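You operate a simulated robot arm through the tools that you are given. There is no shell and no other tool. Be economical: measure what you need, move in short steps, check, and stop when the job is done.

Carry out the task below with a simulated robot arm. There is one attempt and no reset: what you move stays moved.

JOB
Try the green gauge in both bushings on the plate; fit the one that takes it into the hub hole.
Fine: stand the gauge back in its rack.
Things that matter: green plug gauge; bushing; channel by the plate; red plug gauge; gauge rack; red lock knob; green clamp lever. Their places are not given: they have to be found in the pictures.

The check looks at the end state, three seconds after you hand in, the way a careful person would. Anything else that was tipped, shoved, dropped, spilled or broken makes it a failure.

ROBOT AND FRAMES
A 7-joint arm with a two-finger parallel gripper, fixed in place. Base frame: the origin is at the foot of the arm, x ahead of it, y to its left, z up. Units: mm, degrees, N and s.
Its first joint turns from -66.0 to 66.0 degrees. Payload 2.6 kg.
The TCP is the grasp point between the finger pads, 30 mm short of the fingertips. In the tool frame z runs along the fingers and y along their closing line. The gripper opens to 94 mm. The fingers are 28 mm wide and 10 mm thick; the gripper's body (50 by 96 mm) begins 55 mm behind the TCP.
Orientation is that of the tool frame in the base frame, as a unit quaternion [w, x, y, z]. With the fingers straight down and closing along the base's y, the tool's x points along the base's -x, its y along +y and its z along -z.

CONTROLS
- The arm moves only by the tool send_rows. Its argument "moves" is one flat list of numbers, 7 for each row, row after row: the shift along the base's x, y, z in units of 20 mm (1.0 is 20 mm), then the turn, a rotation vector about the base's x, y, z in units of 4 degrees (1.0 is 4 degrees), then the gripper command, from -1 (fully open) to 1 (shut), values between in proportion. In form: [tx, ty, tz, ax, ay, az, jaw, tx, ty, tz, ax, ay, az, jaw, ...]. A call has 1 to 12 rows; each row shifts and turns the commanded pose from where the row before left it. A call with a number of a shift or a turn outside -1 to 1 is refused whole. A row lasts 0.2 s, in which the tool goes at most 50 mm and 8.6 degrees; a call with a longer step from one row to the next is refused whole, and so is a gripper value outside its range. A pose out of reach is approached as far as the arm can. The call stops where the force on the tool passes 40 N (or 10 N more than at its start, if that is more) or the arm is blocked; 0.2 s more then pass. Each finger travels about 72 mm/s and halts on what it meets, pressing with about 30 N; the grip force reading is that of the motor and also rises with nothing between the fingers. The clock runs only during rows and for 0.2 s after the last one: add rows that do not move to give the fingers time. It gives the time, the measured TCP pose, the force on the tool (base axes), the opening and the grip force at its end, in the units of the frame above (readings bear some noise).
- Cameras (640 x 400 px; columns grow to the right, rows downward): "scene" is fixed at [24.1, 421.7, 575.7]; the picture's right is [-0.87, -0.50, 0.00], its down [-0.23, 0.40, -0.89] and it looks along [0.44, -0.77, -0.46] (base axes); focal length 356 px, centre (320, 200). "wrist" rides on the gripper at [-37, 0, -58] in the tool frame; the picture's right is [0.00, -1.00, 0.00], its down [0.97, 0.00, -0.24] and it looks along [0.24, 0.00, 0.97] (tool axes); focal length 218 px, centre (320, 200).
- snapshot(camera): a new picture of that camera. The clock stands still meanwhile.
- probe_pixels(camera, pixels): for up to 12 pixels [column, row] of the newest picture of that camera ("zoom" is the newest enlarged one), the place [x, y, z] in the base frame of the surface seen there, good to about 2 mm. The clock stands still meanwhile.
- enlarge(camera, box): a new picture of the part [left, top, right, bottom] of that camera's present view, enlarged. The clock stands still meanwhile.
- job_done(): hands the job in; it is judged then, once.

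Go step by step. Measure first, check grasps and placings, and put right what went wrong. The budget is 80 turns and 54 pictures, counting those below and the enlarged ones. Unless the task says otherwise, let go and move clear before handing in, and close with one line.

The tools are called after "Emit:" by a JSON object that holds its "fn" and its "kwargs". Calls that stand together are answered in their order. send_rows: Moves the arm, as the interface text tells. Its arguments: {"type":"object","properties":{"moves":{"type":"array"}},"required":["moves"]} The other tools are called the same way: snapshot (camera) takes a picture; probe_pixels (camera, pixels) gives the place of the surface under pixels of a picture; enlarge (camera, box) takes an enlarged picture of a part of a camera's view; job_done () hands the job in.

At the start:

```text
time: 0.0
ee_pos: [357.3, -51.8, 358.2]
ee_rot: [0.0, 0.0, 1.0, 0.001]
force: [-0.1, 0.2, 0.1]
opening: 94.3
gripper_force: 0.0
```

scene: 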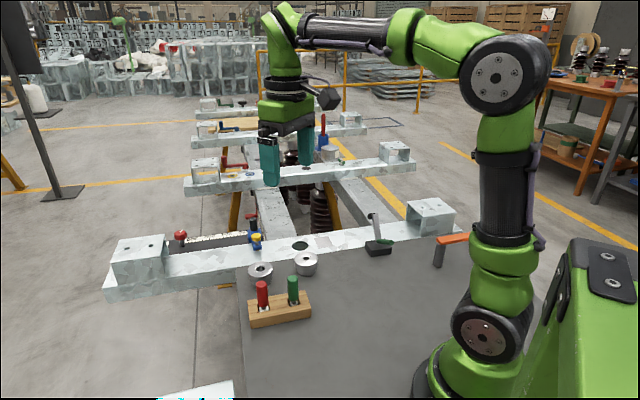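
wrist: 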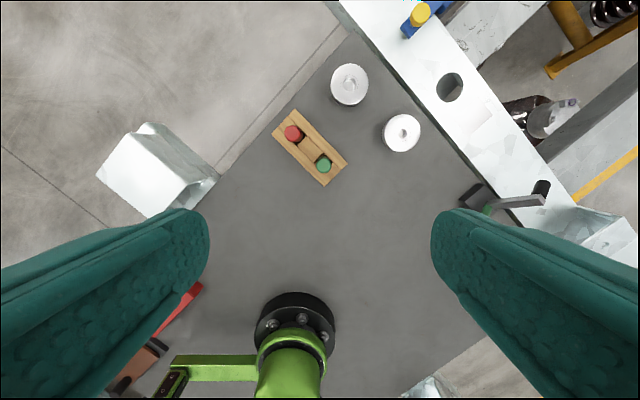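

The wrist view shows the rack (310,150), two bushings (350,84) and (401,133), and the hub hole (450,87). I'll enlarge both views and measure them.

Emit:
{"fn": "enlarge", "kwargs": {"camera": "scene", "box": [160, 200, 480, 400]}}

Emit:
{"fn": "probe_pixels", "kwargs": {"camera": "wrist", "pixels": [[350, 84], [401, 133], [450, 87], [293, 133], [324, 164], [280, 130], [340, 165], [370, 160], [430, 60], [420, 14], [475, 195], [310, 150]]}}

Emit:
{"fn": "enlarge", "kwargs": {"camera": "wrist", "box": [260, 0, 560, 220]}}

```text
2.00 times, centred on (320, 300) of scene
```

zoom: 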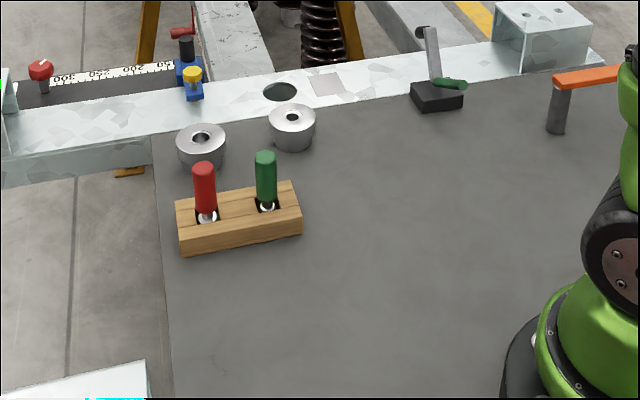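

```text
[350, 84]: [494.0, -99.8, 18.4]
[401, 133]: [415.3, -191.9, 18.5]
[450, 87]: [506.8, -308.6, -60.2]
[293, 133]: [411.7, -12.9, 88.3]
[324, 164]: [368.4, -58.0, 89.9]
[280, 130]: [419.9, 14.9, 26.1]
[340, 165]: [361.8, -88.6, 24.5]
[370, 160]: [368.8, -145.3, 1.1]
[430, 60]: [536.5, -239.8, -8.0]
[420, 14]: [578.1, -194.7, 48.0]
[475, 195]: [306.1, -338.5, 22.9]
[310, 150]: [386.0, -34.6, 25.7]
```

```text
1.82 times, centred on (410, 110) of wrist
```

zoom: 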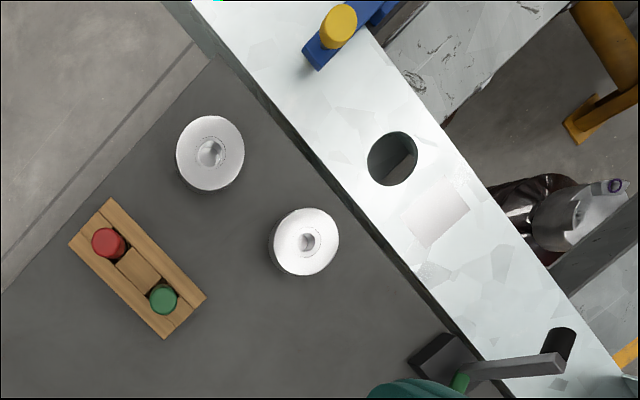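

Bushings are near (494,-100) and (415,-192), the channel hole is near (505,-305), and green is at (368,-58). I'll look closer at the bushings and the hole.

Emit:
{"fn": "enlarge", "kwargs": {"camera": "scene", "box": [230, 230, 340, 300]}}

Emit:
{"fn": "enlarge", "kwargs": {"camera": "wrist", "box": [320, 50, 480, 160]}}

```text
5.71 times, centred on (285, 265) of scene
```

zoom: 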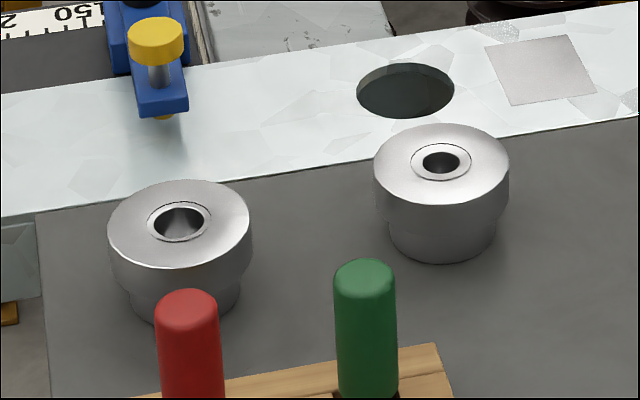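

```text
3.64 times, centred on (400, 105) of wrist
```

zoom: 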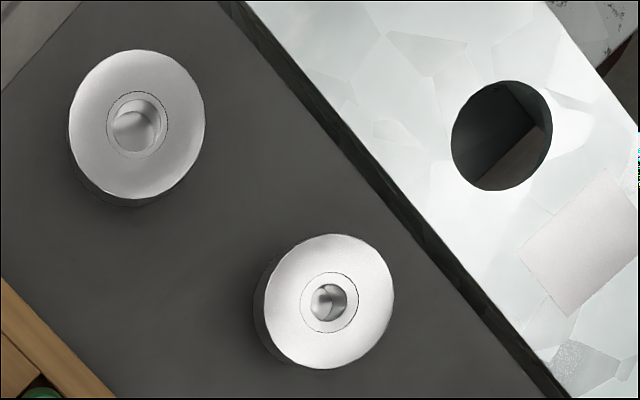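

The bushings are flanged, with a narrower spigot below the flange and different bores: the left one is wider. I'll measure their rims, bores and the hole.

Emit:
{"fn": "probe_pixels", "kwargs": {"camera": "zoom", "pixels": [[73, 130], [202, 120], [144, 54], [132, 194], [264, 310], [390, 290], [340, 238], [320, 364], [448, 140], [556, 130], [512, 76], [494, 195]]}}

Emit:
{"fn": "probe_pixels", "kwargs": {"camera": "zoom", "pixels": [[106, 125], [170, 122], [139, 90], [134, 160], [298, 305], [360, 300], [331, 270], [326, 335], [230, 60], [540, 390], [210, 10], [600, 140]]}}

```text
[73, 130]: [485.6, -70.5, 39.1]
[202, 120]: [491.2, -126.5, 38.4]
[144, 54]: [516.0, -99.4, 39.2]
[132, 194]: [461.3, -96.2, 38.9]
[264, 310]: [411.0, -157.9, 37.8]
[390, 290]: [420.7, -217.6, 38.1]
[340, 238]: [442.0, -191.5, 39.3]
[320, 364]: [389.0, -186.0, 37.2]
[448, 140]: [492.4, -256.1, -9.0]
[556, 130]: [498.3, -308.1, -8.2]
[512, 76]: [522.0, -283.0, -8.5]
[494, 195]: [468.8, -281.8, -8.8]
```

```text
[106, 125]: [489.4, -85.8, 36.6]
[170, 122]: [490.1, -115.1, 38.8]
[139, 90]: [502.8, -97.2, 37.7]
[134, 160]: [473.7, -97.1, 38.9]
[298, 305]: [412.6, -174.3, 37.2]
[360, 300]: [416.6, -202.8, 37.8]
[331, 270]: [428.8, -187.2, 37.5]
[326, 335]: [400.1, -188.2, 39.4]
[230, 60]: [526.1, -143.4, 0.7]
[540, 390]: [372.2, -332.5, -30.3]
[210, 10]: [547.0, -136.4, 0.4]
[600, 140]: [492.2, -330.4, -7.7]
```

Both flanges are Ø≈58 with tops at z≈39. The hole centre is about (495,-282), Ø≈48, at z≈-8.5. I'll turn about 46° to close across the rack and come down above the green gauge.

Emit:
{"fn": "send_rows", "kwargs": {"moves": [0.046, -0.025, -0.65, 0, 0, 0.96, -1, 0.046, -0.025, -0.65, 0, 0, 0.96, -1, 0.046, -0.025, -0.65, 0, 0, 0.96, -1, 0.046, -0.025, -0.65, 0, 0, 0.96, -1, 0.046, -0.025, -0.65, 0, 0, 0.96, -1, 0.046, -0.025, -0.65, 0, 0, 0.96, -1, 0.046, -0.025, -0.65, 0, 0, 0.96, -1, 0.046, -0.025, -0.65, 0, 0, 0.96, -1, 0.046, -0.025, -0.65, 0, 0, 0.96, -1, 0.046, -0.025, -0.65, 0, 0, 0.96, -1, 0.046, -0.025, -0.65, 0, 0, 0.96, -1, 0.046, -0.025, -0.65, 0, 0, 0.96, -1]}}

Emit:
{"fn": "snapshot", "kwargs": {"camera": "wrist"}}

```text
time: 2.6
ee_pos: [368.4, -57.6, 200.3]
ee_rot: [0.0, -0.392, 0.92, -0.001]
force: [-0.1, -0.4, -0.1]
opening: 94.0
gripper_force: 0.0
```

```text
47 pictures are left
```

wrist: 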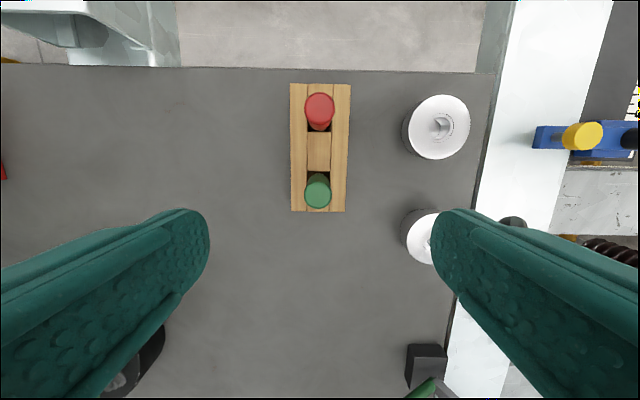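

Green is at (318,190) and the rack is aligned with the tool. I'll zoom in to find the handle centre and size.

Emit:
{"fn": "enlarge", "kwargs": {"camera": "wrist", "box": [260, 75, 380, 225]}}

Emit:
{"fn": "enlarge", "kwargs": {"camera": "scene", "box": [235, 260, 325, 335]}}

```text
2.67 times, centred on (320, 150) of wrist
```

zoom: 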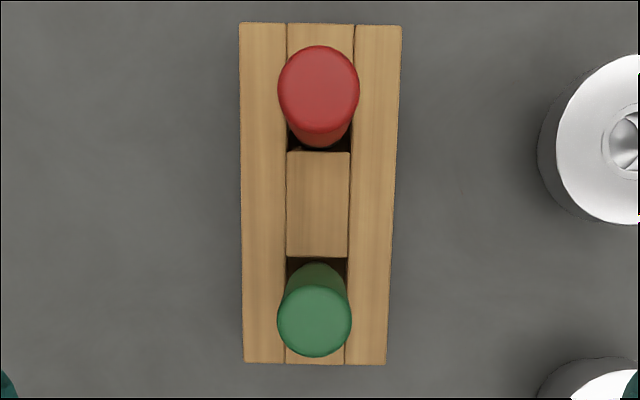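

```text
5.33 times, centred on (280, 298) of scene
```

zoom: 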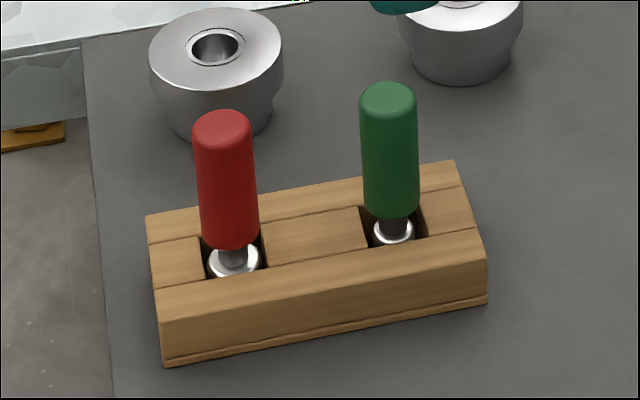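

The gauges have a handle, a neck and a plug. I'll probe the green handle and the slot in the scene zoom.

Emit:
{"fn": "probe_pixels", "kwargs": {"camera": "zoom", "pixels": [[388, 95], [362, 140], [390, 140], [417, 140], [390, 210], [367, 205], [417, 205], [392, 238], [376, 238], [411, 235], [400, 260], [470, 200]]}}

Emit:
{"fn": "probe_pixels", "kwargs": {"camera": "wrist", "pixels": [[318, 192], [308, 190], [329, 190], [318, 182], [318, 204]]}}

```text
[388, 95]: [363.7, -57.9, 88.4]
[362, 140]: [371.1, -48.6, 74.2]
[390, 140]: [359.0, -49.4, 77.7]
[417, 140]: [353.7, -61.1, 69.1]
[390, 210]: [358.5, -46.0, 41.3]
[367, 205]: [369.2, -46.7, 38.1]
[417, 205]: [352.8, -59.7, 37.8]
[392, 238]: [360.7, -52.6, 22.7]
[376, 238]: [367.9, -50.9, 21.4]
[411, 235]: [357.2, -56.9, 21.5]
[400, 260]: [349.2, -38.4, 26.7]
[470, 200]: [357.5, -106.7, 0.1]
```

```text
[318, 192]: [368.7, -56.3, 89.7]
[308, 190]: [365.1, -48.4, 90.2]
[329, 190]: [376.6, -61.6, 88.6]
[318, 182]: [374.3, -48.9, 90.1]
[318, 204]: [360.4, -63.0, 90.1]
```

The handle axis is about (367,-57), spanning z 38–90, with the plug top at z≈22. I'll descend to z=72 and close.

Emit:
{"fn": "send_rows", "kwargs": {"moves": [-0.06, 0.02, -0.8, 0, 0, 0, -1, 0, 0, -0.8, 0, 0, 0, -1, 0, 0, -0.8, 0, 0, 0, -1, 0, 0, -0.8, 0, 0, 0, -1, 0, 0, -0.8, 0, 0, 0, -1, 0, 0, -0.8, 0, 0, 0, -1, 0, 0, -0.8, 0, 0, 0, -1, 0, 0, -0.8, 0, 0, 0, -1, 0, 0, 0, 0, 0, 0, -1]}}

Emit:
{"fn": "send_rows", "kwargs": {"moves": [0, 0, 0, 0, 0, 0, 0, 0, 0, 0, 0, 0, 0, 0.3, 0, 0, 0, 0, 0, 0, 0.5, 0, 0, 0, 0, 0, 0, 0.7, 0, 0, 0, 0, 0, 0, 1, 0, 0, 0, 0, 0, 0, 1, 0, 0, 0, 0, 0, 0, 1]}}

Emit:
{"fn": "snapshot", "kwargs": {"camera": "wrist"}}

Emit:
{"fn": "enlarge", "kwargs": {"camera": "scene", "box": [215, 220, 345, 335]}}

```text
time: 4.6
ee_pos: [367.1, -57.3, 73.1]
ee_rot: [0.0, -0.391, 0.92, 0.0]
force: [0.3, -0.8, 0.6]
opening: 94.0
gripper_force: 0.0
```

```text
time: 6.2
ee_pos: [366.4, -57.4, 73.4]
ee_rot: [0.0, -0.392, 0.92, 0.0]
force: [0.5, -0.2, -0.1]
opening: 21.8
gripper_force: 30.2
```

```text
44 pictures are left
```

wrist: 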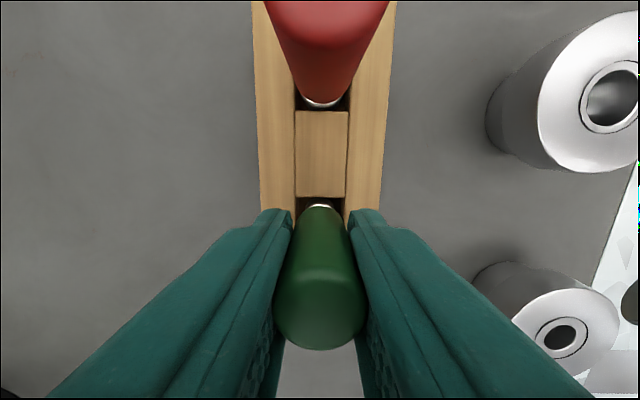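

```text
3.48 times, centred on (280, 278) of scene
```

zoom: 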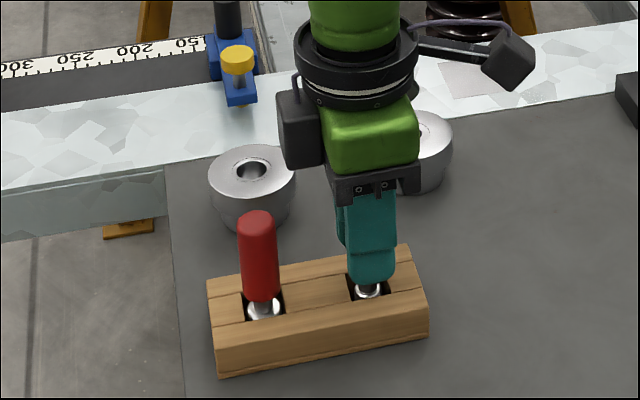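

The green gauge is gripped at 21.8 mm; its rack pose is TCP (366.4,-57.4,73.4). I'll lift straight up to z≈150.

Emit:
{"fn": "send_rows", "kwargs": {"moves": [0, 0, 0.3, 0, 0, 0, 1, 0, 0, 0.6, 0, 0, 0, 1, 0, 0, 0.8, 0, 0, 0, 1, 0, 0, 0.8, 0, 0, 0, 1, 0, 0, 0.8, 0, 0, 0, 1, 0, 0, 0.6, 0, 0, 0, 1, 0, 0, 0, 0, 0, 0, 1]}}

Emit:
{"fn": "snapshot", "kwargs": {"camera": "wrist"}}

Emit:
{"fn": "enlarge", "kwargs": {"camera": "scene", "box": [215, 200, 345, 335]}}

```text
time: 7.8
ee_pos: [366.9, -59.0, 152.4]
ee_rot: [-0.001, -0.391, 0.92, 0.0]
force: [0.3, -0.1, -0.6]
opening: 21.9
gripper_force: 30.0
```

```text
42 pictures are left
```

wrist: 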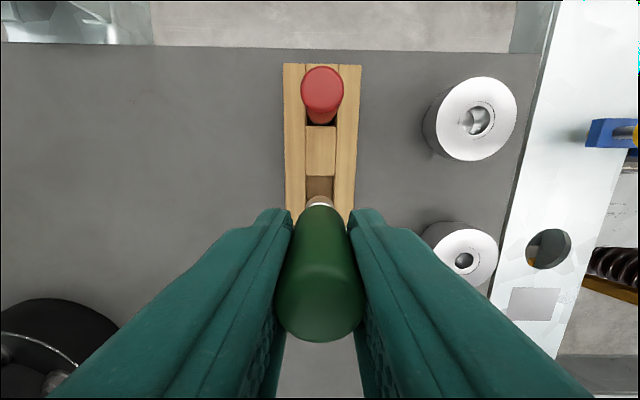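

```text
2.96 times, centred on (280, 268) of scene
```

zoom: 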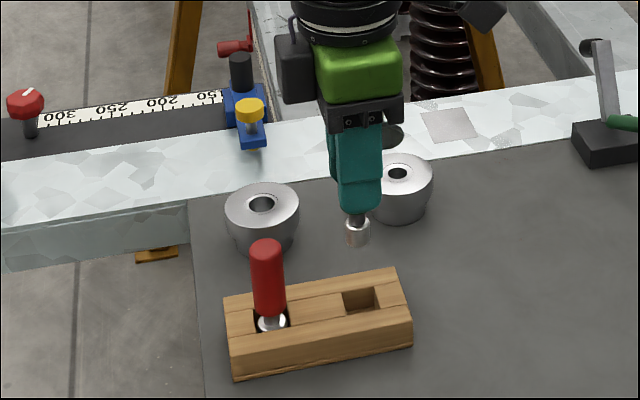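

The gauge is lifted cleanly. Now I'll measure the plug in the scene zoom and both bushings in a wrist zoom.

Emit:
{"fn": "probe_pixels", "kwargs": {"camera": "zoom", "pixels": [[358, 244], [348, 232], [358, 232], [369, 232], [356, 222], [366, 215], [360, 300], [346, 303], [376, 298]]}}

Emit:
{"fn": "enlarge", "kwargs": {"camera": "wrist", "box": [410, 65, 590, 295]}}

```text
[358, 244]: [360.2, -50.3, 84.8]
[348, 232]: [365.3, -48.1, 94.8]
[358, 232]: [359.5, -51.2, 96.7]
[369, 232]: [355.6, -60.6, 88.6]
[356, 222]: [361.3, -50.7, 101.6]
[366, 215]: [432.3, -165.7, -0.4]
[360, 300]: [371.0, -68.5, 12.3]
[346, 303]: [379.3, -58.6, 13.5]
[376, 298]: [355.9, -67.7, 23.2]
```

```text
1.74 times, centred on (500, 180) of wrist
```

zoom: 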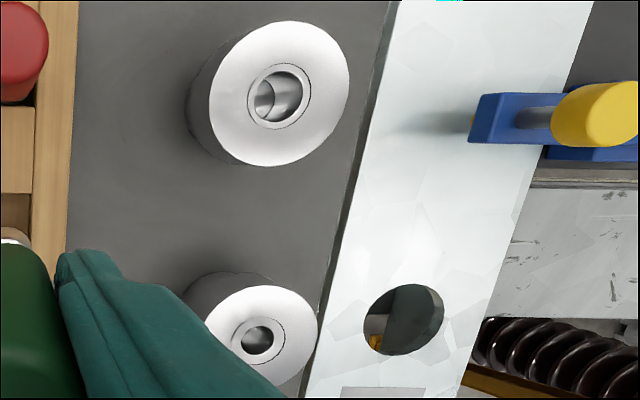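

I'll probe the flange and insert rims to refine the bore centres.

Emit:
{"fn": "probe_pixels", "kwargs": {"camera": "zoom", "pixels": [[213, 90], [346, 80], [295, 26], [262, 162], [250, 93], [309, 90], [290, 65], [270, 127], [234, 338], [284, 340], [265, 319], [252, 362]]}}

Emit:
{"fn": "probe_pixels", "kwargs": {"camera": "zoom", "pixels": [[213, 320], [315, 345], [270, 289], [255, 338], [275, 95], [262, 100], [366, 335], [442, 315], [415, 282], [392, 357]]}}

```text
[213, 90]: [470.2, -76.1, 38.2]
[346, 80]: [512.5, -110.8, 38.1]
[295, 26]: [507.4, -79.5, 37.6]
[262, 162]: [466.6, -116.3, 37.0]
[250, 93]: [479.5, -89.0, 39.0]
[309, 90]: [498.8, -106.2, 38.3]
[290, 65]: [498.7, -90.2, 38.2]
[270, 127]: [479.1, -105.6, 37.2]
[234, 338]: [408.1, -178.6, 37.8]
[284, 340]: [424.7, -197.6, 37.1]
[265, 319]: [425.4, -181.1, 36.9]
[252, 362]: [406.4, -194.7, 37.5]
```

```text
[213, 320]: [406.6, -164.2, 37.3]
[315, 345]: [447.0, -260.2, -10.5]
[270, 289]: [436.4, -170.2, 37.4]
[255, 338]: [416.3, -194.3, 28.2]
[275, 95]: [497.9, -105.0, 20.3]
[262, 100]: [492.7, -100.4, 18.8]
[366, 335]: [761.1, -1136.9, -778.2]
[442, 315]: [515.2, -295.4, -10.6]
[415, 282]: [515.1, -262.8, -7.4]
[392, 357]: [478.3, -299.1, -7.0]
```

Bore centres are A≈(489,-98) and B≈(416,-188), with the hole at (496,-282). The plug bottom is about 68 mm below the TCP. I'll move over A and lower until the tip is just above it.

Emit:
{"fn": "send_rows", "kwargs": {"moves": [0.61, -0.194, 0, 0, 0, 0, 1, 0.61, -0.194, 0, 0, 0, 0, 1, 0.61, -0.194, 0, 0, 0, 0, 1, 0.61, -0.194, 0, 0, 0, 0, 1, 0.61, -0.194, 0, 0, 0, 0, 1, 0.61, -0.194, 0, 0, 0, 0, 1, 0.61, -0.194, 0, 0, 0, 0, 1, 0.61, -0.194, 0, 0, 0, 0, 1, 0.61, -0.194, 0, 0, 0, 0, 1, 0.61, -0.194, 0, 0, 0, 0, 1, 0, 0, -0.8, 0, 0, 0, 1, 0, 0, -0.8, 0, 0, 0, 1]}}

Emit:
{"fn": "enlarge", "kwargs": {"camera": "wrist", "box": [240, 80, 400, 280]}}

Emit:
{"fn": "enlarge", "kwargs": {"camera": "scene", "box": [220, 220, 300, 300]}}

```text
time: 10.4
ee_pos: [488.1, -96.6, 119.0]
ee_rot: [-0.001, -0.392, 0.92, 0.0]
force: [0.6, -0.2, -1.4]
opening: 21.8
gripper_force: 29.9
```

```text
2.00 times, centred on (320, 180) of wrist
```

zoom: 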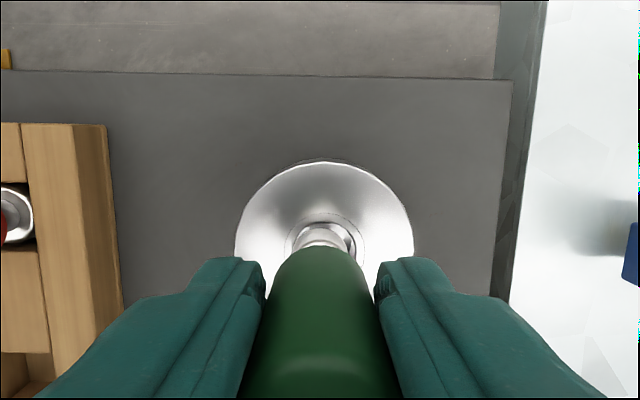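

```text
5.00 times, centred on (260, 260) of scene
```

zoom: 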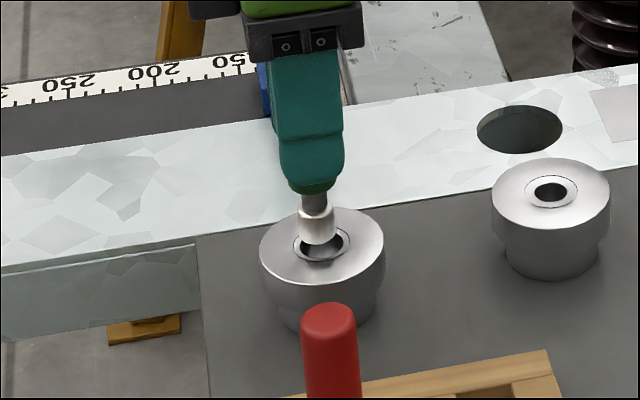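

The lateral offset is about 1.3 mm towards (+x,-y). I'll probe the plug bottom to check its height.

Emit:
{"fn": "probe_pixels", "kwargs": {"camera": "zoom", "pixels": [[318, 241], [318, 236], [303, 225], [318, 225], [333, 225], [318, 210], [303, 232], [333, 232], [345, 243], [305, 245], [323, 261], [322, 250]]}}

```text
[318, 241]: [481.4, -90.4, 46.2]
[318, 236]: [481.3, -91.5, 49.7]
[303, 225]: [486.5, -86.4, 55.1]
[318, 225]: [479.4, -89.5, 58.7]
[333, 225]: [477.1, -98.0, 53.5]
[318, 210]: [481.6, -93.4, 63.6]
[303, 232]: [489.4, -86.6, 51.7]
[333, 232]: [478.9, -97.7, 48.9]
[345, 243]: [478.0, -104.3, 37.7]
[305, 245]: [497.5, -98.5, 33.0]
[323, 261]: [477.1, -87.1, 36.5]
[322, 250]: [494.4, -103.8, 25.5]
```

The plug bottom is at z≈46, 7 mm above the bushing, and it looks narrower than bore A. I'll correct the offset and lower in small steps, watching the force.

Emit:
{"fn": "send_rows", "kwargs": {"moves": [0.09, -0.06, 0, 0, 0, 0, 1, 0, 0, -0.2, 0, 0, 0, 1, 0, 0, -0.2, 0, 0, 0, 1, 0, 0, -0.15, 0, 0, 0, 1, 0, 0, -0.15, 0, 0, 0, 1, 0, 0, -0.15, 0, 0, 0, 1]}}

Emit:
{"fn": "enlarge", "kwargs": {"camera": "scene", "box": [220, 220, 300, 300]}}

```text
time: 11.8
ee_pos: [492.2, -97.7, 102.6]
ee_rot: [0.001, -0.392, 0.92, -0.002]
force: [-0.6, 0.1, 22.5]
opening: 21.9
gripper_force: 30.1
```

```text
5.00 times, centred on (260, 260) of scene
```

zoom: 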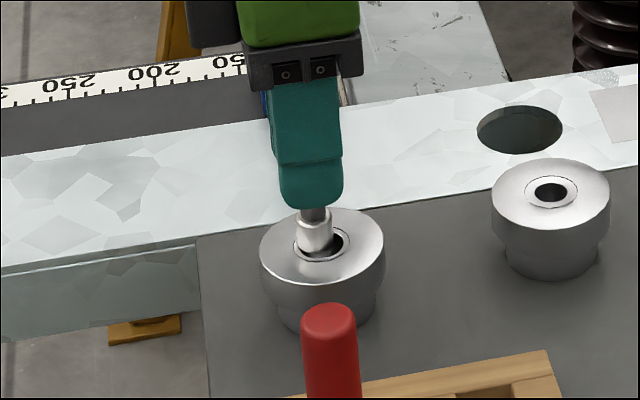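

There is contact with 22 N. The TCP has drifted to x=492 and the plug at (314,248) sits left of the bore centre (323,245). I'll raise it, shift about 3.4 mm image-right and check.

Emit:
{"fn": "send_rows", "kwargs": {"moves": [0, 0, 0.25, 0, 0, 0, 1, -0.15, -0.085, 0, 0, 0, 0, 1, 0, 0, 0, 0, 0, 0, 1]}}

Emit:
{"fn": "enlarge", "kwargs": {"camera": "scene", "box": [235, 240, 285, 290]}}

Emit:
{"fn": "enlarge", "kwargs": {"camera": "wrist", "box": [270, 150, 370, 220]}}

```text
time: 12.6
ee_pos: [486.3, -99.4, 106.7]
ee_rot: [-0.001, -0.392, 0.92, 0.001]
force: [-0.2, 0.0, -0.6]
opening: 21.8
gripper_force: 29.8
```

```text
8.00 times, centred on (260, 265) of scene
```

zoom: 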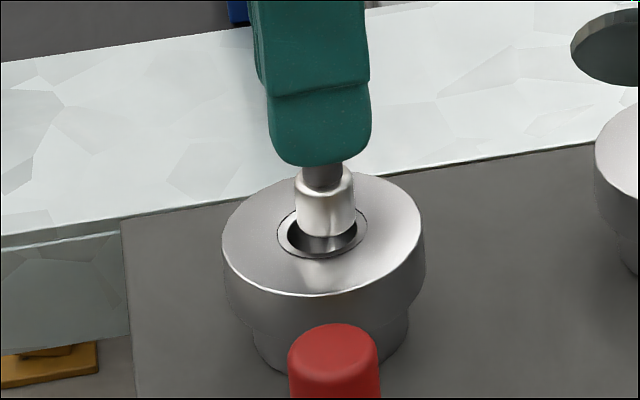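

```text
5.71 times, centred on (320, 185) of wrist
```

zoom: 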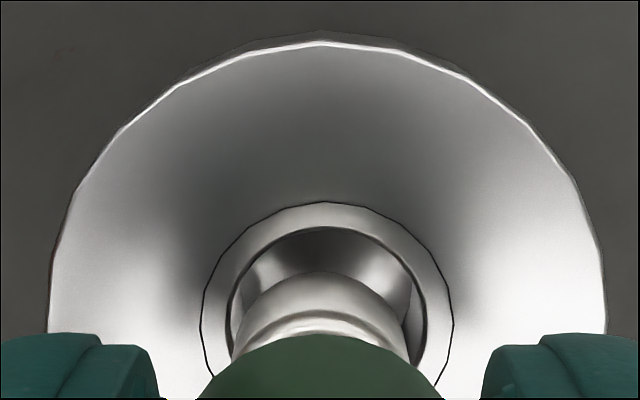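

The plug needs about 2 mm in (+x,+y) to be centred. I'll nudge, settle and descend.

Emit:
{"fn": "send_rows", "kwargs": {"moves": [0.08, 0.05, 0, 0, 0, 0, 1, 0, 0, 0, 0, 0, 0, 1, 0, 0, 0, 0, 0, 0, 1]}}

Emit:
{"fn": "send_rows", "kwargs": {"moves": [0, 0, -0.1, 0, 0, 0, 1, 0, 0, -0.1, 0, 0, 0, 1, 0, 0, -0.1, 0, 0, 0, 1, 0, 0, -0.1, 0, 0, 0, 1]}}

Emit:
{"fn": "enlarge", "kwargs": {"camera": "scene", "box": [235, 240, 285, 290]}}

```text
time: 13.4
ee_pos: [488.7, -97.7, 107.6]
ee_rot: [0.001, -0.392, 0.92, 0.0]
force: [-0.1, -1.2, -1.1]
opening: 21.8
gripper_force: 29.7
```

```text
time: 14.4
ee_pos: [488.9, -97.8, 100.0]
ee_rot: [0.0, -0.392, 0.92, 0.0]
force: [-0.2, -0.3, -1.0]
opening: 21.7
gripper_force: 29.9
```

```text
8.00 times, centred on (260, 265) of scene
```

zoom: 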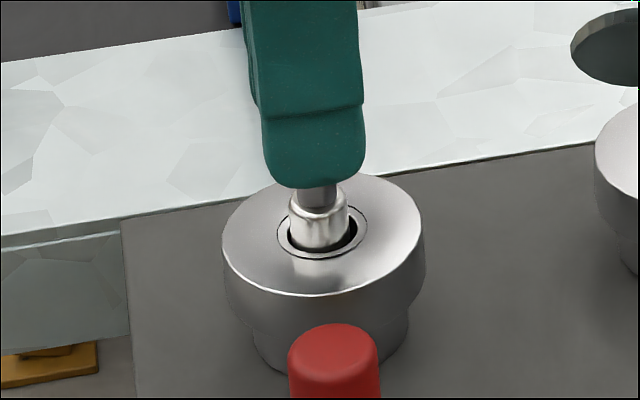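

The plug is entering A with no force. I'll continue deeper to confirm A takes it.

Emit:
{"fn": "send_rows", "kwargs": {"moves": [0, 0, -0.15, 0, 0, 0, 1, 0, 0, -0.15, 0, 0, 0, 1, 0, 0, -0.15, 0, 0, 0, 1, 0, 0, -0.15, 0, 0, 0, 1, 0, 0, -0.15, 0, 0, 0, 1, 0, 0, -0.15, 0, 0, 0, 1]}}

Emit:
{"fn": "enlarge", "kwargs": {"camera": "scene", "box": [235, 240, 285, 290]}}

```text
time: 15.8
ee_pos: [490.7, -98.4, 84.5]
ee_rot: [0.003, -0.392, 0.92, -0.002]
force: [-9.2, 0.8, 31.4]
opening: 21.8
gripper_force: 30.0
```

```text
8.00 times, centred on (260, 265) of scene
```

zoom: 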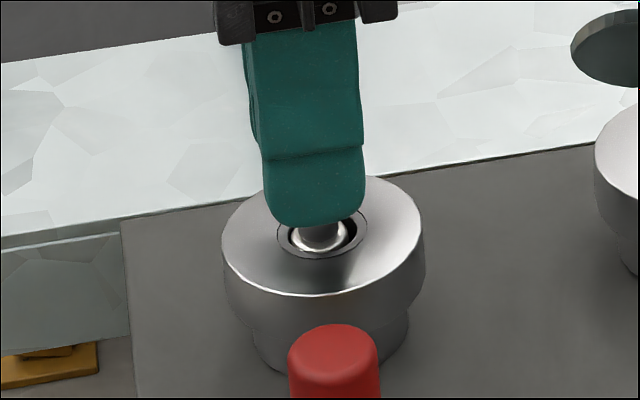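

The gauge stopped at about 20 mm depth with 31 N, so A may be stepped inside. I'll raise it and look into both bores.

Emit:
{"fn": "send_rows", "kwargs": {"moves": [0, 0, 0.5, 0, 0, 0, 1, 0, 0, 0.7, 0, 0, 0, 1, 0, 0, 0.8, 0, 0, 0, 1, 0, 0, 0.8, 0, 0, 0, 1, -0.5, -0.5, 0.6, 0, 0, 0, 1, -0.5, -0.5, 0.5, 0, 0, 0, 1, -0.3, -0.3, 0.5, 0, 0, 0, 1, 0, 0, 0, 0, 0, 0, 1]}}

Emit:
{"fn": "enlarge", "kwargs": {"camera": "wrist", "box": [260, 100, 420, 200]}}

Emit:
{"fn": "enlarge", "kwargs": {"camera": "scene", "box": [230, 210, 330, 290]}}

```text
time: 17.6
ee_pos: [463.1, -125.0, 169.6]
ee_rot: [0.001, -0.392, 0.92, 0.0]
force: [0.4, 0.0, -1.6]
opening: 21.7
gripper_force: 30.0
```

```text
4.00 times, centred on (340, 150) of wrist
```

zoom: 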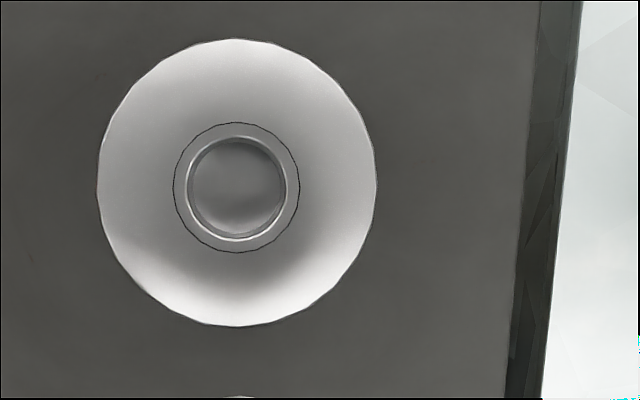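

```text
5.00 times, centred on (280, 250) of scene
```

zoom: 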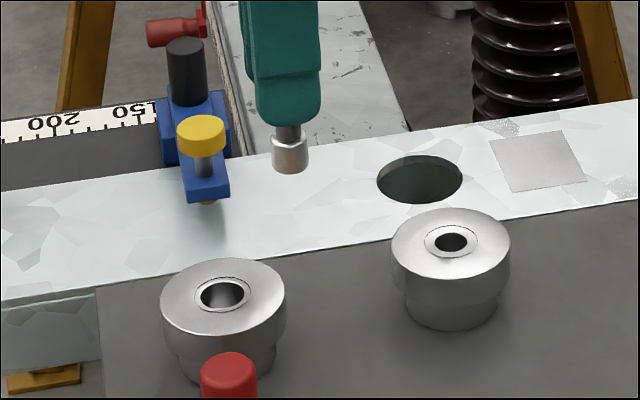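

Looking into A, bore A shows a closed metallic floor. I'll probe its depth.

Emit:
{"fn": "probe_pixels", "kwargs": {"camera": "wrist", "pixels": [[319, 147], [315, 147], [323, 147], [319, 143], [319, 151], [319, 134]]}}

Emit:
{"fn": "send_rows", "kwargs": {"moves": [-0.6, -0.75, 0, 0, 0, 0, 1, -0.6, -0.75, 0, 0, 0, 0, 1, -0.6, -0.75, 0, 0, 0, 0, 1, -0.6, -0.75, 0, 0, 0, 0, 1, -0.6, -0.75, 0, 0, 0, 0, 1, -0.6, -0.75, 0, 0, 0, 0, 1, 0, 0, 0, 0, 0, 0, 1]}}

Emit:
{"fn": "snapshot", "kwargs": {"camera": "wrist"}}

```text
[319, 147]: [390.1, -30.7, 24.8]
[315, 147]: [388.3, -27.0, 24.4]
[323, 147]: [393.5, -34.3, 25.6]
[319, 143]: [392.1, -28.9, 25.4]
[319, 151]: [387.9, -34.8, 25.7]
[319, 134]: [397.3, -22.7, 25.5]
```

```text
time: 19.2
ee_pos: [390.4, -214.9, 168.7]
ee_rot: [0.0, -0.391, 0.92, 0.001]
force: [-0.5, -0.1, -1.6]
opening: 21.7
gripper_force: 29.7
```

```text
30 pictures are left
```

wrist: 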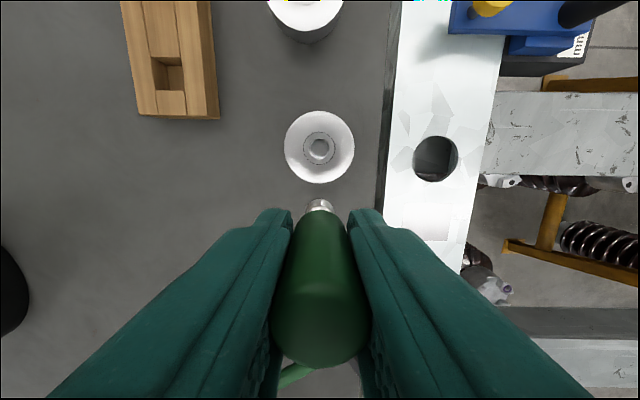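

That probe used a stale picture. Now B is in view at (319,148); I'll enlarge and probe its bore.

Emit:
{"fn": "enlarge", "kwargs": {"camera": "wrist", "box": [270, 100, 370, 200]}}

Emit:
{"fn": "probe_pixels", "kwargs": {"camera": "zoom", "pixels": [[317, 190], [317, 175], [317, 205], [298, 190], [338, 190], [317, 120], [317, 260], [317, 60], [317, 330], [180, 190], [450, 190]]}}

```text
4.00 times, centred on (320, 150) of wrist
```

zoom: 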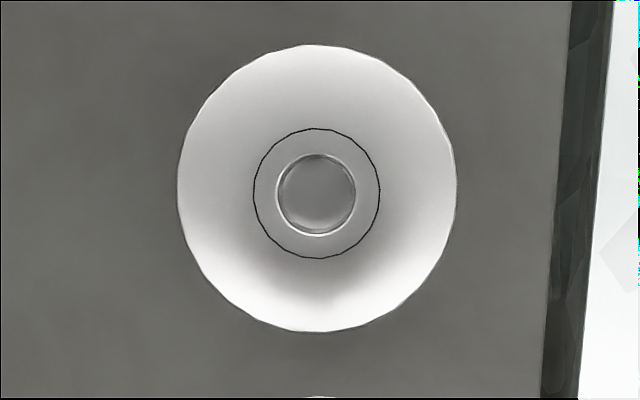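

```text
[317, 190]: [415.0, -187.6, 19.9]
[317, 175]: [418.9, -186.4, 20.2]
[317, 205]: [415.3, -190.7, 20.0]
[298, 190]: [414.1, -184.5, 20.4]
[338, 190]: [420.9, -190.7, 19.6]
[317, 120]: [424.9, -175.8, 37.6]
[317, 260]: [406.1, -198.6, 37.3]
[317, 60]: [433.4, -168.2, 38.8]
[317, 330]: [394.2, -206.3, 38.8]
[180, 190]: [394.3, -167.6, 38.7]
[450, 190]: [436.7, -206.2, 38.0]
```

Both bores are blind with the floor at z≈20, so A took the gauge fully with about 3 mm of slack. B's bore is narrower (≈16.7). I'll centre over B at (415.4,-187.5) and lower to just above it.

Emit:
{"fn": "send_rows", "kwargs": {"moves": [0.42, 0.457, 0, 0, 0, 0, 1, 0.42, 0.457, 0, 0, 0, 0, 1, 0.42, 0.457, 0, 0, 0, 0, 1, 0, 0, -0.7, 0, 0, 0, 1, 0, 0, -0.7, 0, 0, 0, 1, 0, 0, -0.7, 0, 0, 0, 1, 0, 0, -0.7, 0, 0, 0, 1, 0, 0, 0, 0, 0, 0, 1, 0, 0, 0, 0, 0, 0, 1]}}

Emit:
{"fn": "enlarge", "kwargs": {"camera": "wrist", "box": [270, 150, 370, 220]}}

Emit:
{"fn": "enlarge", "kwargs": {"camera": "scene", "box": [280, 230, 330, 280]}}

```text
time: 21.2
ee_pos: [416.1, -187.8, 113.7]
ee_rot: [0.0, -0.391, 0.92, 0.0]
force: [0.3, 0.8, -1.9]
opening: 21.9
gripper_force: 30.2
```

```text
5.71 times, centred on (320, 185) of wrist
```

zoom: 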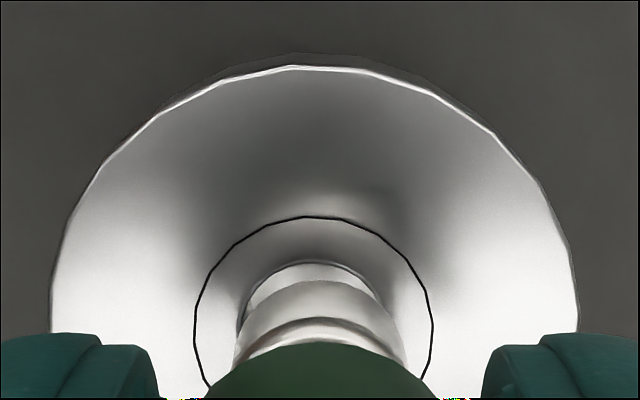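

```text
8.00 times, centred on (305, 255) of scene
```

zoom: 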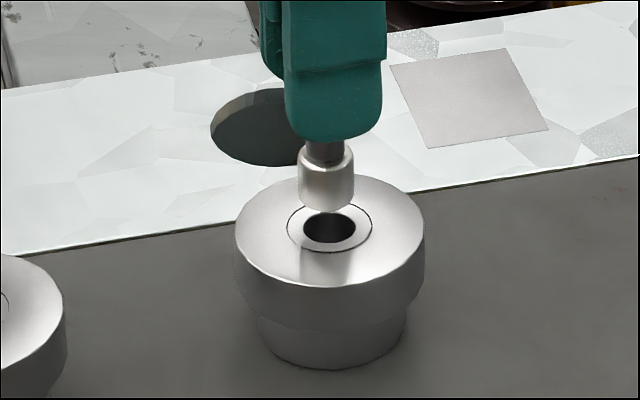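

In the scene zoom the plug (57 px) looks wider than bore B (51 px). I'll centre by about 0.7 mm and test gently.

Emit:
{"fn": "send_rows", "kwargs": {"moves": [-0.03, 0.026, -0.15, 0, 0, 0, 1, 0, 0, -0.15, 0, 0, 0, 1, 0, 0, -0.05, 0, 0, 0, 1, 0, 0, 0, 0, 0, 0, 1, 0, 0, 0, 0, 0, 0, 1]}}

Emit:
{"fn": "send_rows", "kwargs": {"moves": [0, 0, -0.06, 0, 0, 0, 1, 0, 0, -0.06, 0, 0, 0, 1, 0, 0, -0.06, 0, 0, 0, 1]}}

Emit:
{"fn": "enlarge", "kwargs": {"camera": "scene", "box": [280, 230, 330, 280]}}

```text
time: 22.4
ee_pos: [416.1, -188.4, 107.3]
ee_rot: [0.0, -0.391, 0.921, 0.0]
force: [-0.2, 0.4, -1.0]
opening: 21.7
gripper_force: 29.6
```

```text
time: 23.2
ee_pos: [415.9, -186.4, 102.1]
ee_rot: [0.0, -0.391, 0.92, 0.0]
force: [0.6, -0.4, -0.8]
opening: 22.0
gripper_force: 29.9
```

```text
8.00 times, centred on (305, 255) of scene
```

zoom: 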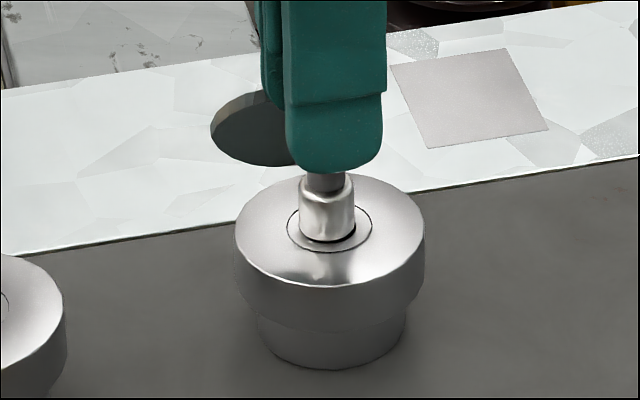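

The plug covers bore B and is almost at the rim. I'll press a little further.

Emit:
{"fn": "send_rows", "kwargs": {"moves": [0, 0, -0.06, 0, 0, 0, 1, 0, 0, -0.06, 0, 0, 0, 1]}}

Emit:
{"fn": "enlarge", "kwargs": {"camera": "scene", "box": [280, 230, 330, 280]}}

```text
time: 23.8
ee_pos: [416.8, -188.3, 102.2]
ee_rot: [0.002, -0.391, 0.92, -0.001]
force: [-9.3, 0.8, 25.4]
opening: 21.6
gripper_force: 29.9
```

```text
8.00 times, centred on (305, 255) of scene
```

zoom: 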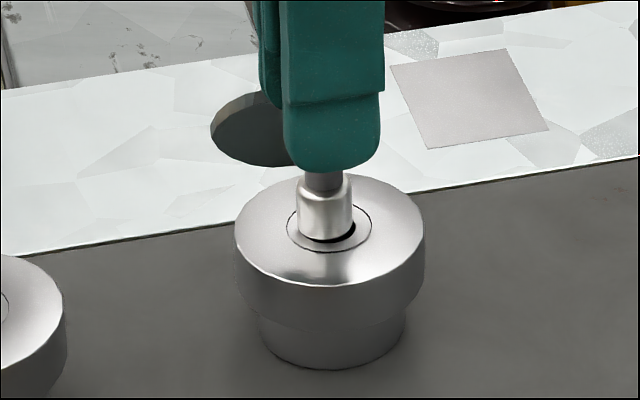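

Blocked at the rim with 25 N, though about 1 mm off. I'll try once more, centred.

Emit:
{"fn": "send_rows", "kwargs": {"moves": [0, 0, 0.15, 0, 0, 0, 1, -0.05, -0.02, 0, 0, 0, 0, 1, 0, 0, 0, 0, 0, 0, 1, 0, 0, -0.06, 0, 0, 0, 1, 0, 0, -0.06, 0, 0, 0, 1, 0, 0, -0.06, 0, 0, 0, 1]}}

Emit:
{"fn": "enlarge", "kwargs": {"camera": "scene", "box": [280, 230, 330, 280]}}

```text
time: 25.2
ee_pos: [416.1, -188.1, 102.2]
ee_rot: [0.001, -0.391, 0.921, -0.001]
force: [-1.7, 1.7, 3.2]
opening: 21.6
gripper_force: 30.2
stopped in row 6: the force on the tool passed its limit (the readings are from after the stop); the commanded pose is now the measured one
```

```text
8.00 times, centred on (305, 255) of scene
```

zoom: 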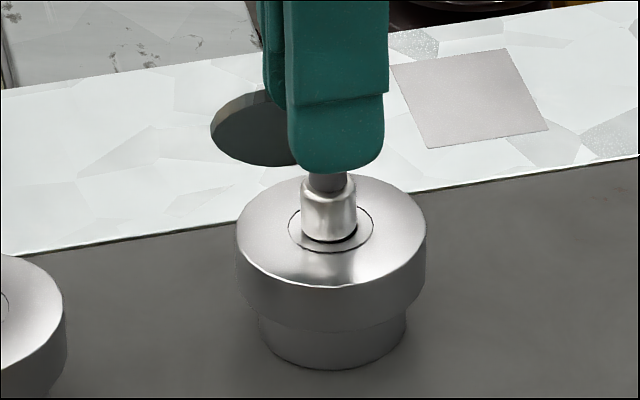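

B is blocked again when centred, so A is the one that takes the gauge. I'll return the gauge to above the rack slot at (366.4,-57.4).

Emit:
{"fn": "send_rows", "kwargs": {"moves": [0, 0, 0.6, 0, 0, 0, 1, 0, 0, 0.8, 0, 0, 0, 1, 0, 0, 0.8, 0, 0, 0, 1, 0, 0, 0.5, 0, 0, 0, 1, -0.3106, 0.817, 0, 0, 0, 0, 1, -0.3106, 0.817, 0, 0, 0, 0, 1, -0.3106, 0.817, 0, 0, 0, 0, 1, -0.3106, 0.817, 0, 0, 0, 0, 1, -0.3106, 0.817, 0, 0, 0, 0, 1, -0.3106, 0.817, 0, 0, 0, 0, 1, -0.3106, 0.817, 0, 0, 0, 0, 1, -0.3106, 0.817, 0, 0, 0, 0, 1]}}

Emit:
{"fn": "send_rows", "kwargs": {"moves": [0, 0, -0.8, 0, 0, 0, 1, 0, 0, -0.8, 0, 0, 0, 1, 0, 0, -0.6, 0, 0, 0, 1, 0, 0, 0, 0, 0, 0, 1, 0, 0, 0, 0, 0, 0, 1]}}

Emit:
{"fn": "enlarge", "kwargs": {"camera": "wrist", "box": [260, 100, 380, 220]}}

Emit:
{"fn": "enlarge", "kwargs": {"camera": "scene", "box": [235, 255, 325, 335]}}

```text
time: 27.8
ee_pos: [365.5, -56.8, 156.3]
ee_rot: [0.001, -0.391, 0.92, -0.002]
force: [-0.3, 0.8, -2.4]
opening: 21.7
gripper_force: 29.9
```

```text
time: 29.0
ee_pos: [367.1, -57.2, 111.2]
ee_rot: [0.001, -0.391, 0.92, -0.001]
force: [0.4, -0.1, -1.3]
opening: 21.8
gripper_force: 29.6
```

```text
3.33 times, centred on (320, 160) of wrist
```

zoom: 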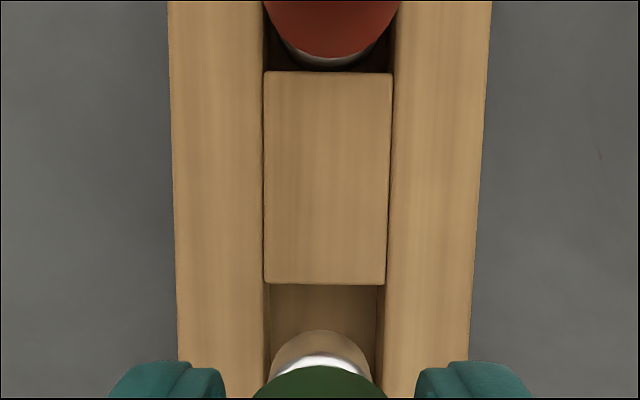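

```text
5.00 times, centred on (280, 295) of scene
```

zoom: 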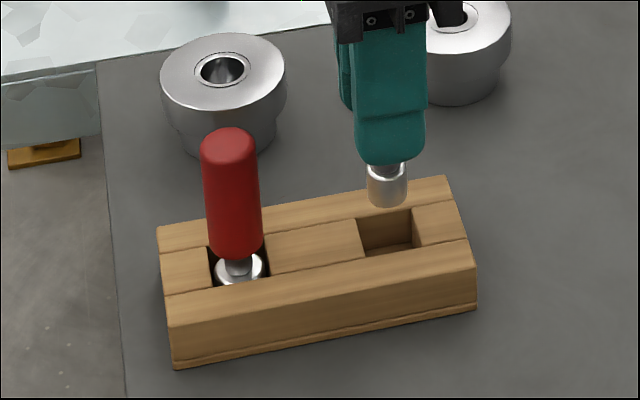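

The plug is lined up with the slot; I'll lower it in.

Emit:
{"fn": "send_rows", "kwargs": {"moves": [0, 0, -0.3, 0, 0, 0, 1, 0, 0, -0.3, 0, 0, 0, 1, 0, 0, -0.3, 0, 0, 0, 1, 0, 0, -0.3, 0, 0, 0, 1, 0, 0, -0.3, 0, 0, 0, 1, 0, 0, -0.3, 0, 0, 0, 1, 0, 0, 0, 0, 0, 0, 1]}}

Emit:
{"fn": "enlarge", "kwargs": {"camera": "scene", "box": [235, 255, 325, 335]}}

```text
time: 30.6
ee_pos: [365.0, -57.9, 76.1]
ee_rot: [0.001, -0.391, 0.92, 0.0]
force: [-0.3, -0.2, -1.9]
opening: 21.5
gripper_force: 29.9
```

```text
5.00 times, centred on (280, 295) of scene
```

zoom: 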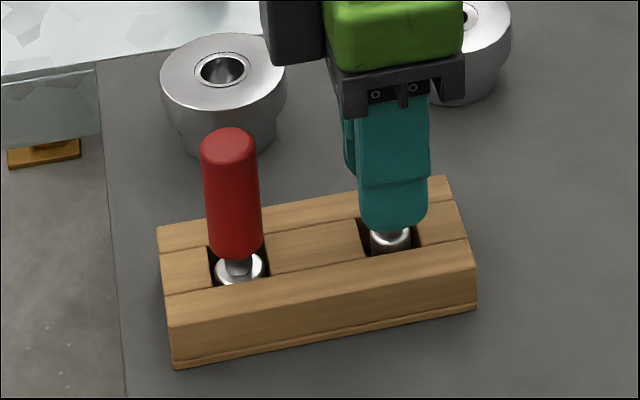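

The plug is inside the slot. I'll continue gently until it touches bottom.

Emit:
{"fn": "send_rows", "kwargs": {"moves": [0, 0, -0.08, 0, 0, 0, 1, 0, 0, -0.08, 0, 0, 0, 1, 0, 0, -0.08, 0, 0, 0, 1, 0, 0, 0, 0, 0, 0, 1]}}

```text
time: 31.6
ee_pos: [365.5, -56.7, 73.3]
ee_rot: [0.001, -0.391, 0.921, -0.001]
force: [-0.6, 0.4, -1.5]
opening: 21.4
gripper_force: 30.5
```

Emit:
{"fn": "send_rows", "kwargs": {"moves": [0, 0, -0.08, 0, 0, 0, 1, 0, 0, -0.08, 0, 0, 0, 1, 0, 0, 0, 0, 0, 0, 1]}}

Emit:
{"fn": "enlarge", "kwargs": {"camera": "scene", "box": [235, 255, 325, 335]}}

```text
time: 32.4
ee_pos: [367.3, -57.1, 70.5]
ee_rot: [0.003, -0.389, 0.921, -0.002]
force: [-7.2, 1.2, 26.4]
opening: 21.7
gripper_force: 30.1
```

```text
5.00 times, centred on (280, 295) of scene
```

zoom: 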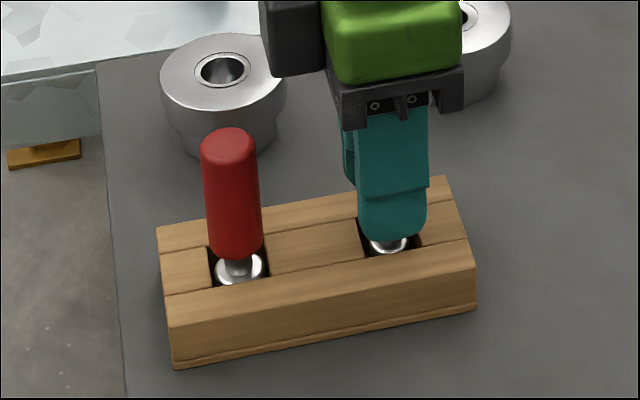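

The gauge is bottomed. I'll ease up 1.5 mm, open, and rise.

Emit:
{"fn": "send_rows", "kwargs": {"moves": [0, 0, 0.08, 0, 0, 0, 1, 0, 0, 0, 0, 0, 0, 0.45, 0, 0, 0, 0, 0, 0, 0.35, 0, 0, 0, 0, 0, 0, 0.1, 0, 0, 0, 0, 0, 0, -0.3, 0, 0, 0, 0, 0, 0, -0.6, 0, 0, 0.5, 0, 0, 0, -0.6, 0, 0, 0.8, 0, 0, 0, -0.6, 0, 0, 1, 0, 0, 0, -0.6, 0, 0, 1, 0, 0, 0, -0.6, 0, 0, 1, 0, 0, 0, -0.6]}}

Emit:
{"fn": "enlarge", "kwargs": {"camera": "scene", "box": [225, 200, 345, 335]}}

```text
time: 34.8
ee_pos: [365.8, -57.9, 155.1]
ee_rot: [0.001, -0.391, 0.921, 0.0]
force: [-0.3, 0.6, -0.4]
opening: 75.2
gripper_force: 0.1
```

```text
2.96 times, centred on (285, 268) of scene
```

zoom: 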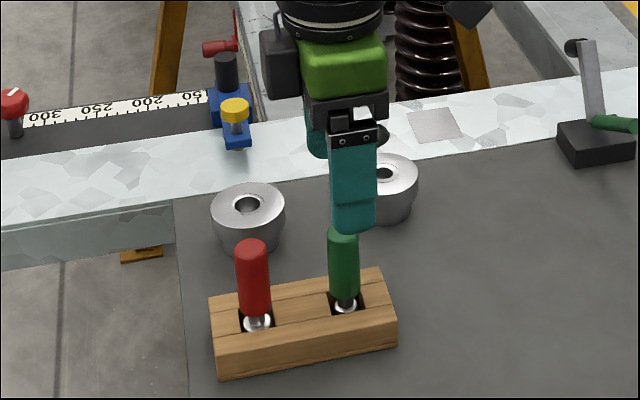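

The green gauge stands in its rack. Next I'll move over bushing A with the jaws open and check its position.

Emit:
{"fn": "send_rows", "kwargs": {"moves": [0.616, -0.2, 0, 0, 0, 0, -0.8, 0.616, -0.2, 0, 0, 0, 0, -0.8, 0.616, -0.2, 0, 0, 0, 0, -0.8, 0.616, -0.2, 0, 0, 0, 0, -0.8, 0.616, -0.2, 0, 0, 0, 0, -0.8, 0.616, -0.2, 0, 0, 0, 0, -0.8, 0.616, -0.2, 0, 0, 0, 0, -0.8, 0.616, -0.2, 0, 0, 0, 0, -0.8, 0.616, -0.2, 0, 0, 0, 0, -0.8, 0.616, -0.2, 0, 0, 0, 0, -0.8, 0, 0, 0, 0, 0, 0, -0.8, 0, 0, 0, 0, 0, 0, -0.8]}}

Emit:
{"fn": "snapshot", "kwargs": {"camera": "wrist"}}

Emit:
{"fn": "enlarge", "kwargs": {"camera": "scene", "box": [235, 240, 295, 295]}}

```text
time: 37.4
ee_pos: [489.1, -98.4, 155.3]
ee_rot: [0.002, -0.391, 0.92, -0.001]
force: [0.2, -0.3, 0.6]
opening: 84.3
gripper_force: 0.1
```

```text
18 pictures are left
```

wrist: 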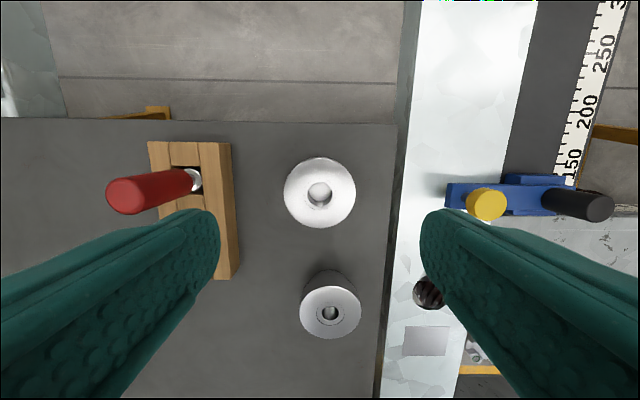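

```text
7.27 times, centred on (265, 268) of scene
```

zoom: 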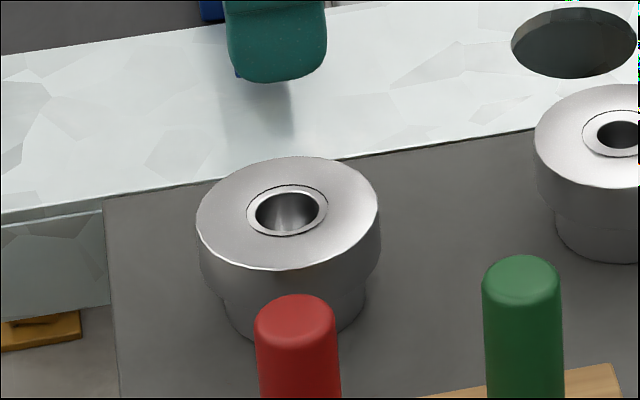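

A is centred under the tool at (320,193). I'll probe the flange's lower edge and the rims.

Emit:
{"fn": "probe_pixels", "kwargs": {"camera": "zoom", "pixels": [[230, 285], [230, 293], [230, 300], [230, 310], [355, 290], [355, 300], [240, 325], [208, 265], [245, 255], [245, 262]]}}

Emit:
{"fn": "probe_pixels", "kwargs": {"camera": "wrist", "pixels": [[287, 192], [353, 192], [320, 160], [320, 226], [308, 192], [333, 192]]}}

```text
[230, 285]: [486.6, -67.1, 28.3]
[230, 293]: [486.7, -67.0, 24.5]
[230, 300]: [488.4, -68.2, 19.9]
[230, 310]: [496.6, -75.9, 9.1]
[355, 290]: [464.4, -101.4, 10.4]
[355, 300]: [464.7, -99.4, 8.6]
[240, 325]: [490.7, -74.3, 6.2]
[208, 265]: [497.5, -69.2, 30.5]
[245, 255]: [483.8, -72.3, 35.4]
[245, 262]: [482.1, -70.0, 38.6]
```

```text
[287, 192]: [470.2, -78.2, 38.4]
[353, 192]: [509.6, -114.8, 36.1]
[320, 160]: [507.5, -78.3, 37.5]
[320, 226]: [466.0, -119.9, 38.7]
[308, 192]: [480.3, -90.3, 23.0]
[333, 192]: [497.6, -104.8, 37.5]
```

The flange bottom is at z≈18 and the spigot is Ø≈47–48. I'll lower to z≈54 and grip the flange.

Emit:
{"fn": "send_rows", "kwargs": {"moves": [0, 0, -0.8, 0, 0, 0, -0.8, 0, 0, -0.8, 0, 0, 0, -0.8, 0, 0, -0.8, 0, 0, 0, -0.8, 0, 0, -0.8, 0, 0, 0, -0.8, 0, 0, -0.8, 0, 0, 0, -0.8, -0.02, 0.01, -0.6, 0, 0, 0, -0.8, 0, 0, -0.45, 0, 0, 0, -0.8, 0, 0, 0, 0, 0, 0, -0.8]}}

Emit:
{"fn": "send_rows", "kwargs": {"moves": [0, 0, 0, 0, 0, 0, -0.5, 0, 0, 0, 0, 0, 0, -0.4, 0, 0, 0, 0, 0, 0, -0.3, 0, 0, 0, 0, 0, 0, -0.2, 0, 0, 0, 0, 0, 0, 0.2, 0, 0, 0, 0, 0, 0, 1, 0, 0, 0, 0, 0, 0, 1, 0, 0, 0, 0, 0, 0, 1]}}

Emit:
{"fn": "enlarge", "kwargs": {"camera": "scene", "box": [220, 210, 320, 310]}}

```text
time: 39.2
ee_pos: [487.4, -97.7, 53.9]
ee_rot: [0.001, -0.391, 0.92, -0.001]
force: [-0.5, 0.0, -0.1]
opening: 84.4
gripper_force: 0.1
```

```text
time: 41.0
ee_pos: [486.5, -96.3, 54.4]
ee_rot: [0.002, -0.391, 0.92, -0.001]
force: [0.3, 0.3, 1.0]
opening: 59.0
gripper_force: 29.9
```

```text
4.00 times, centred on (270, 260) of scene
```

zoom: 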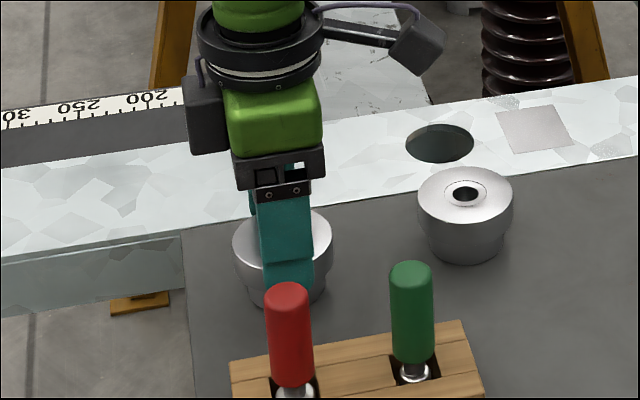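

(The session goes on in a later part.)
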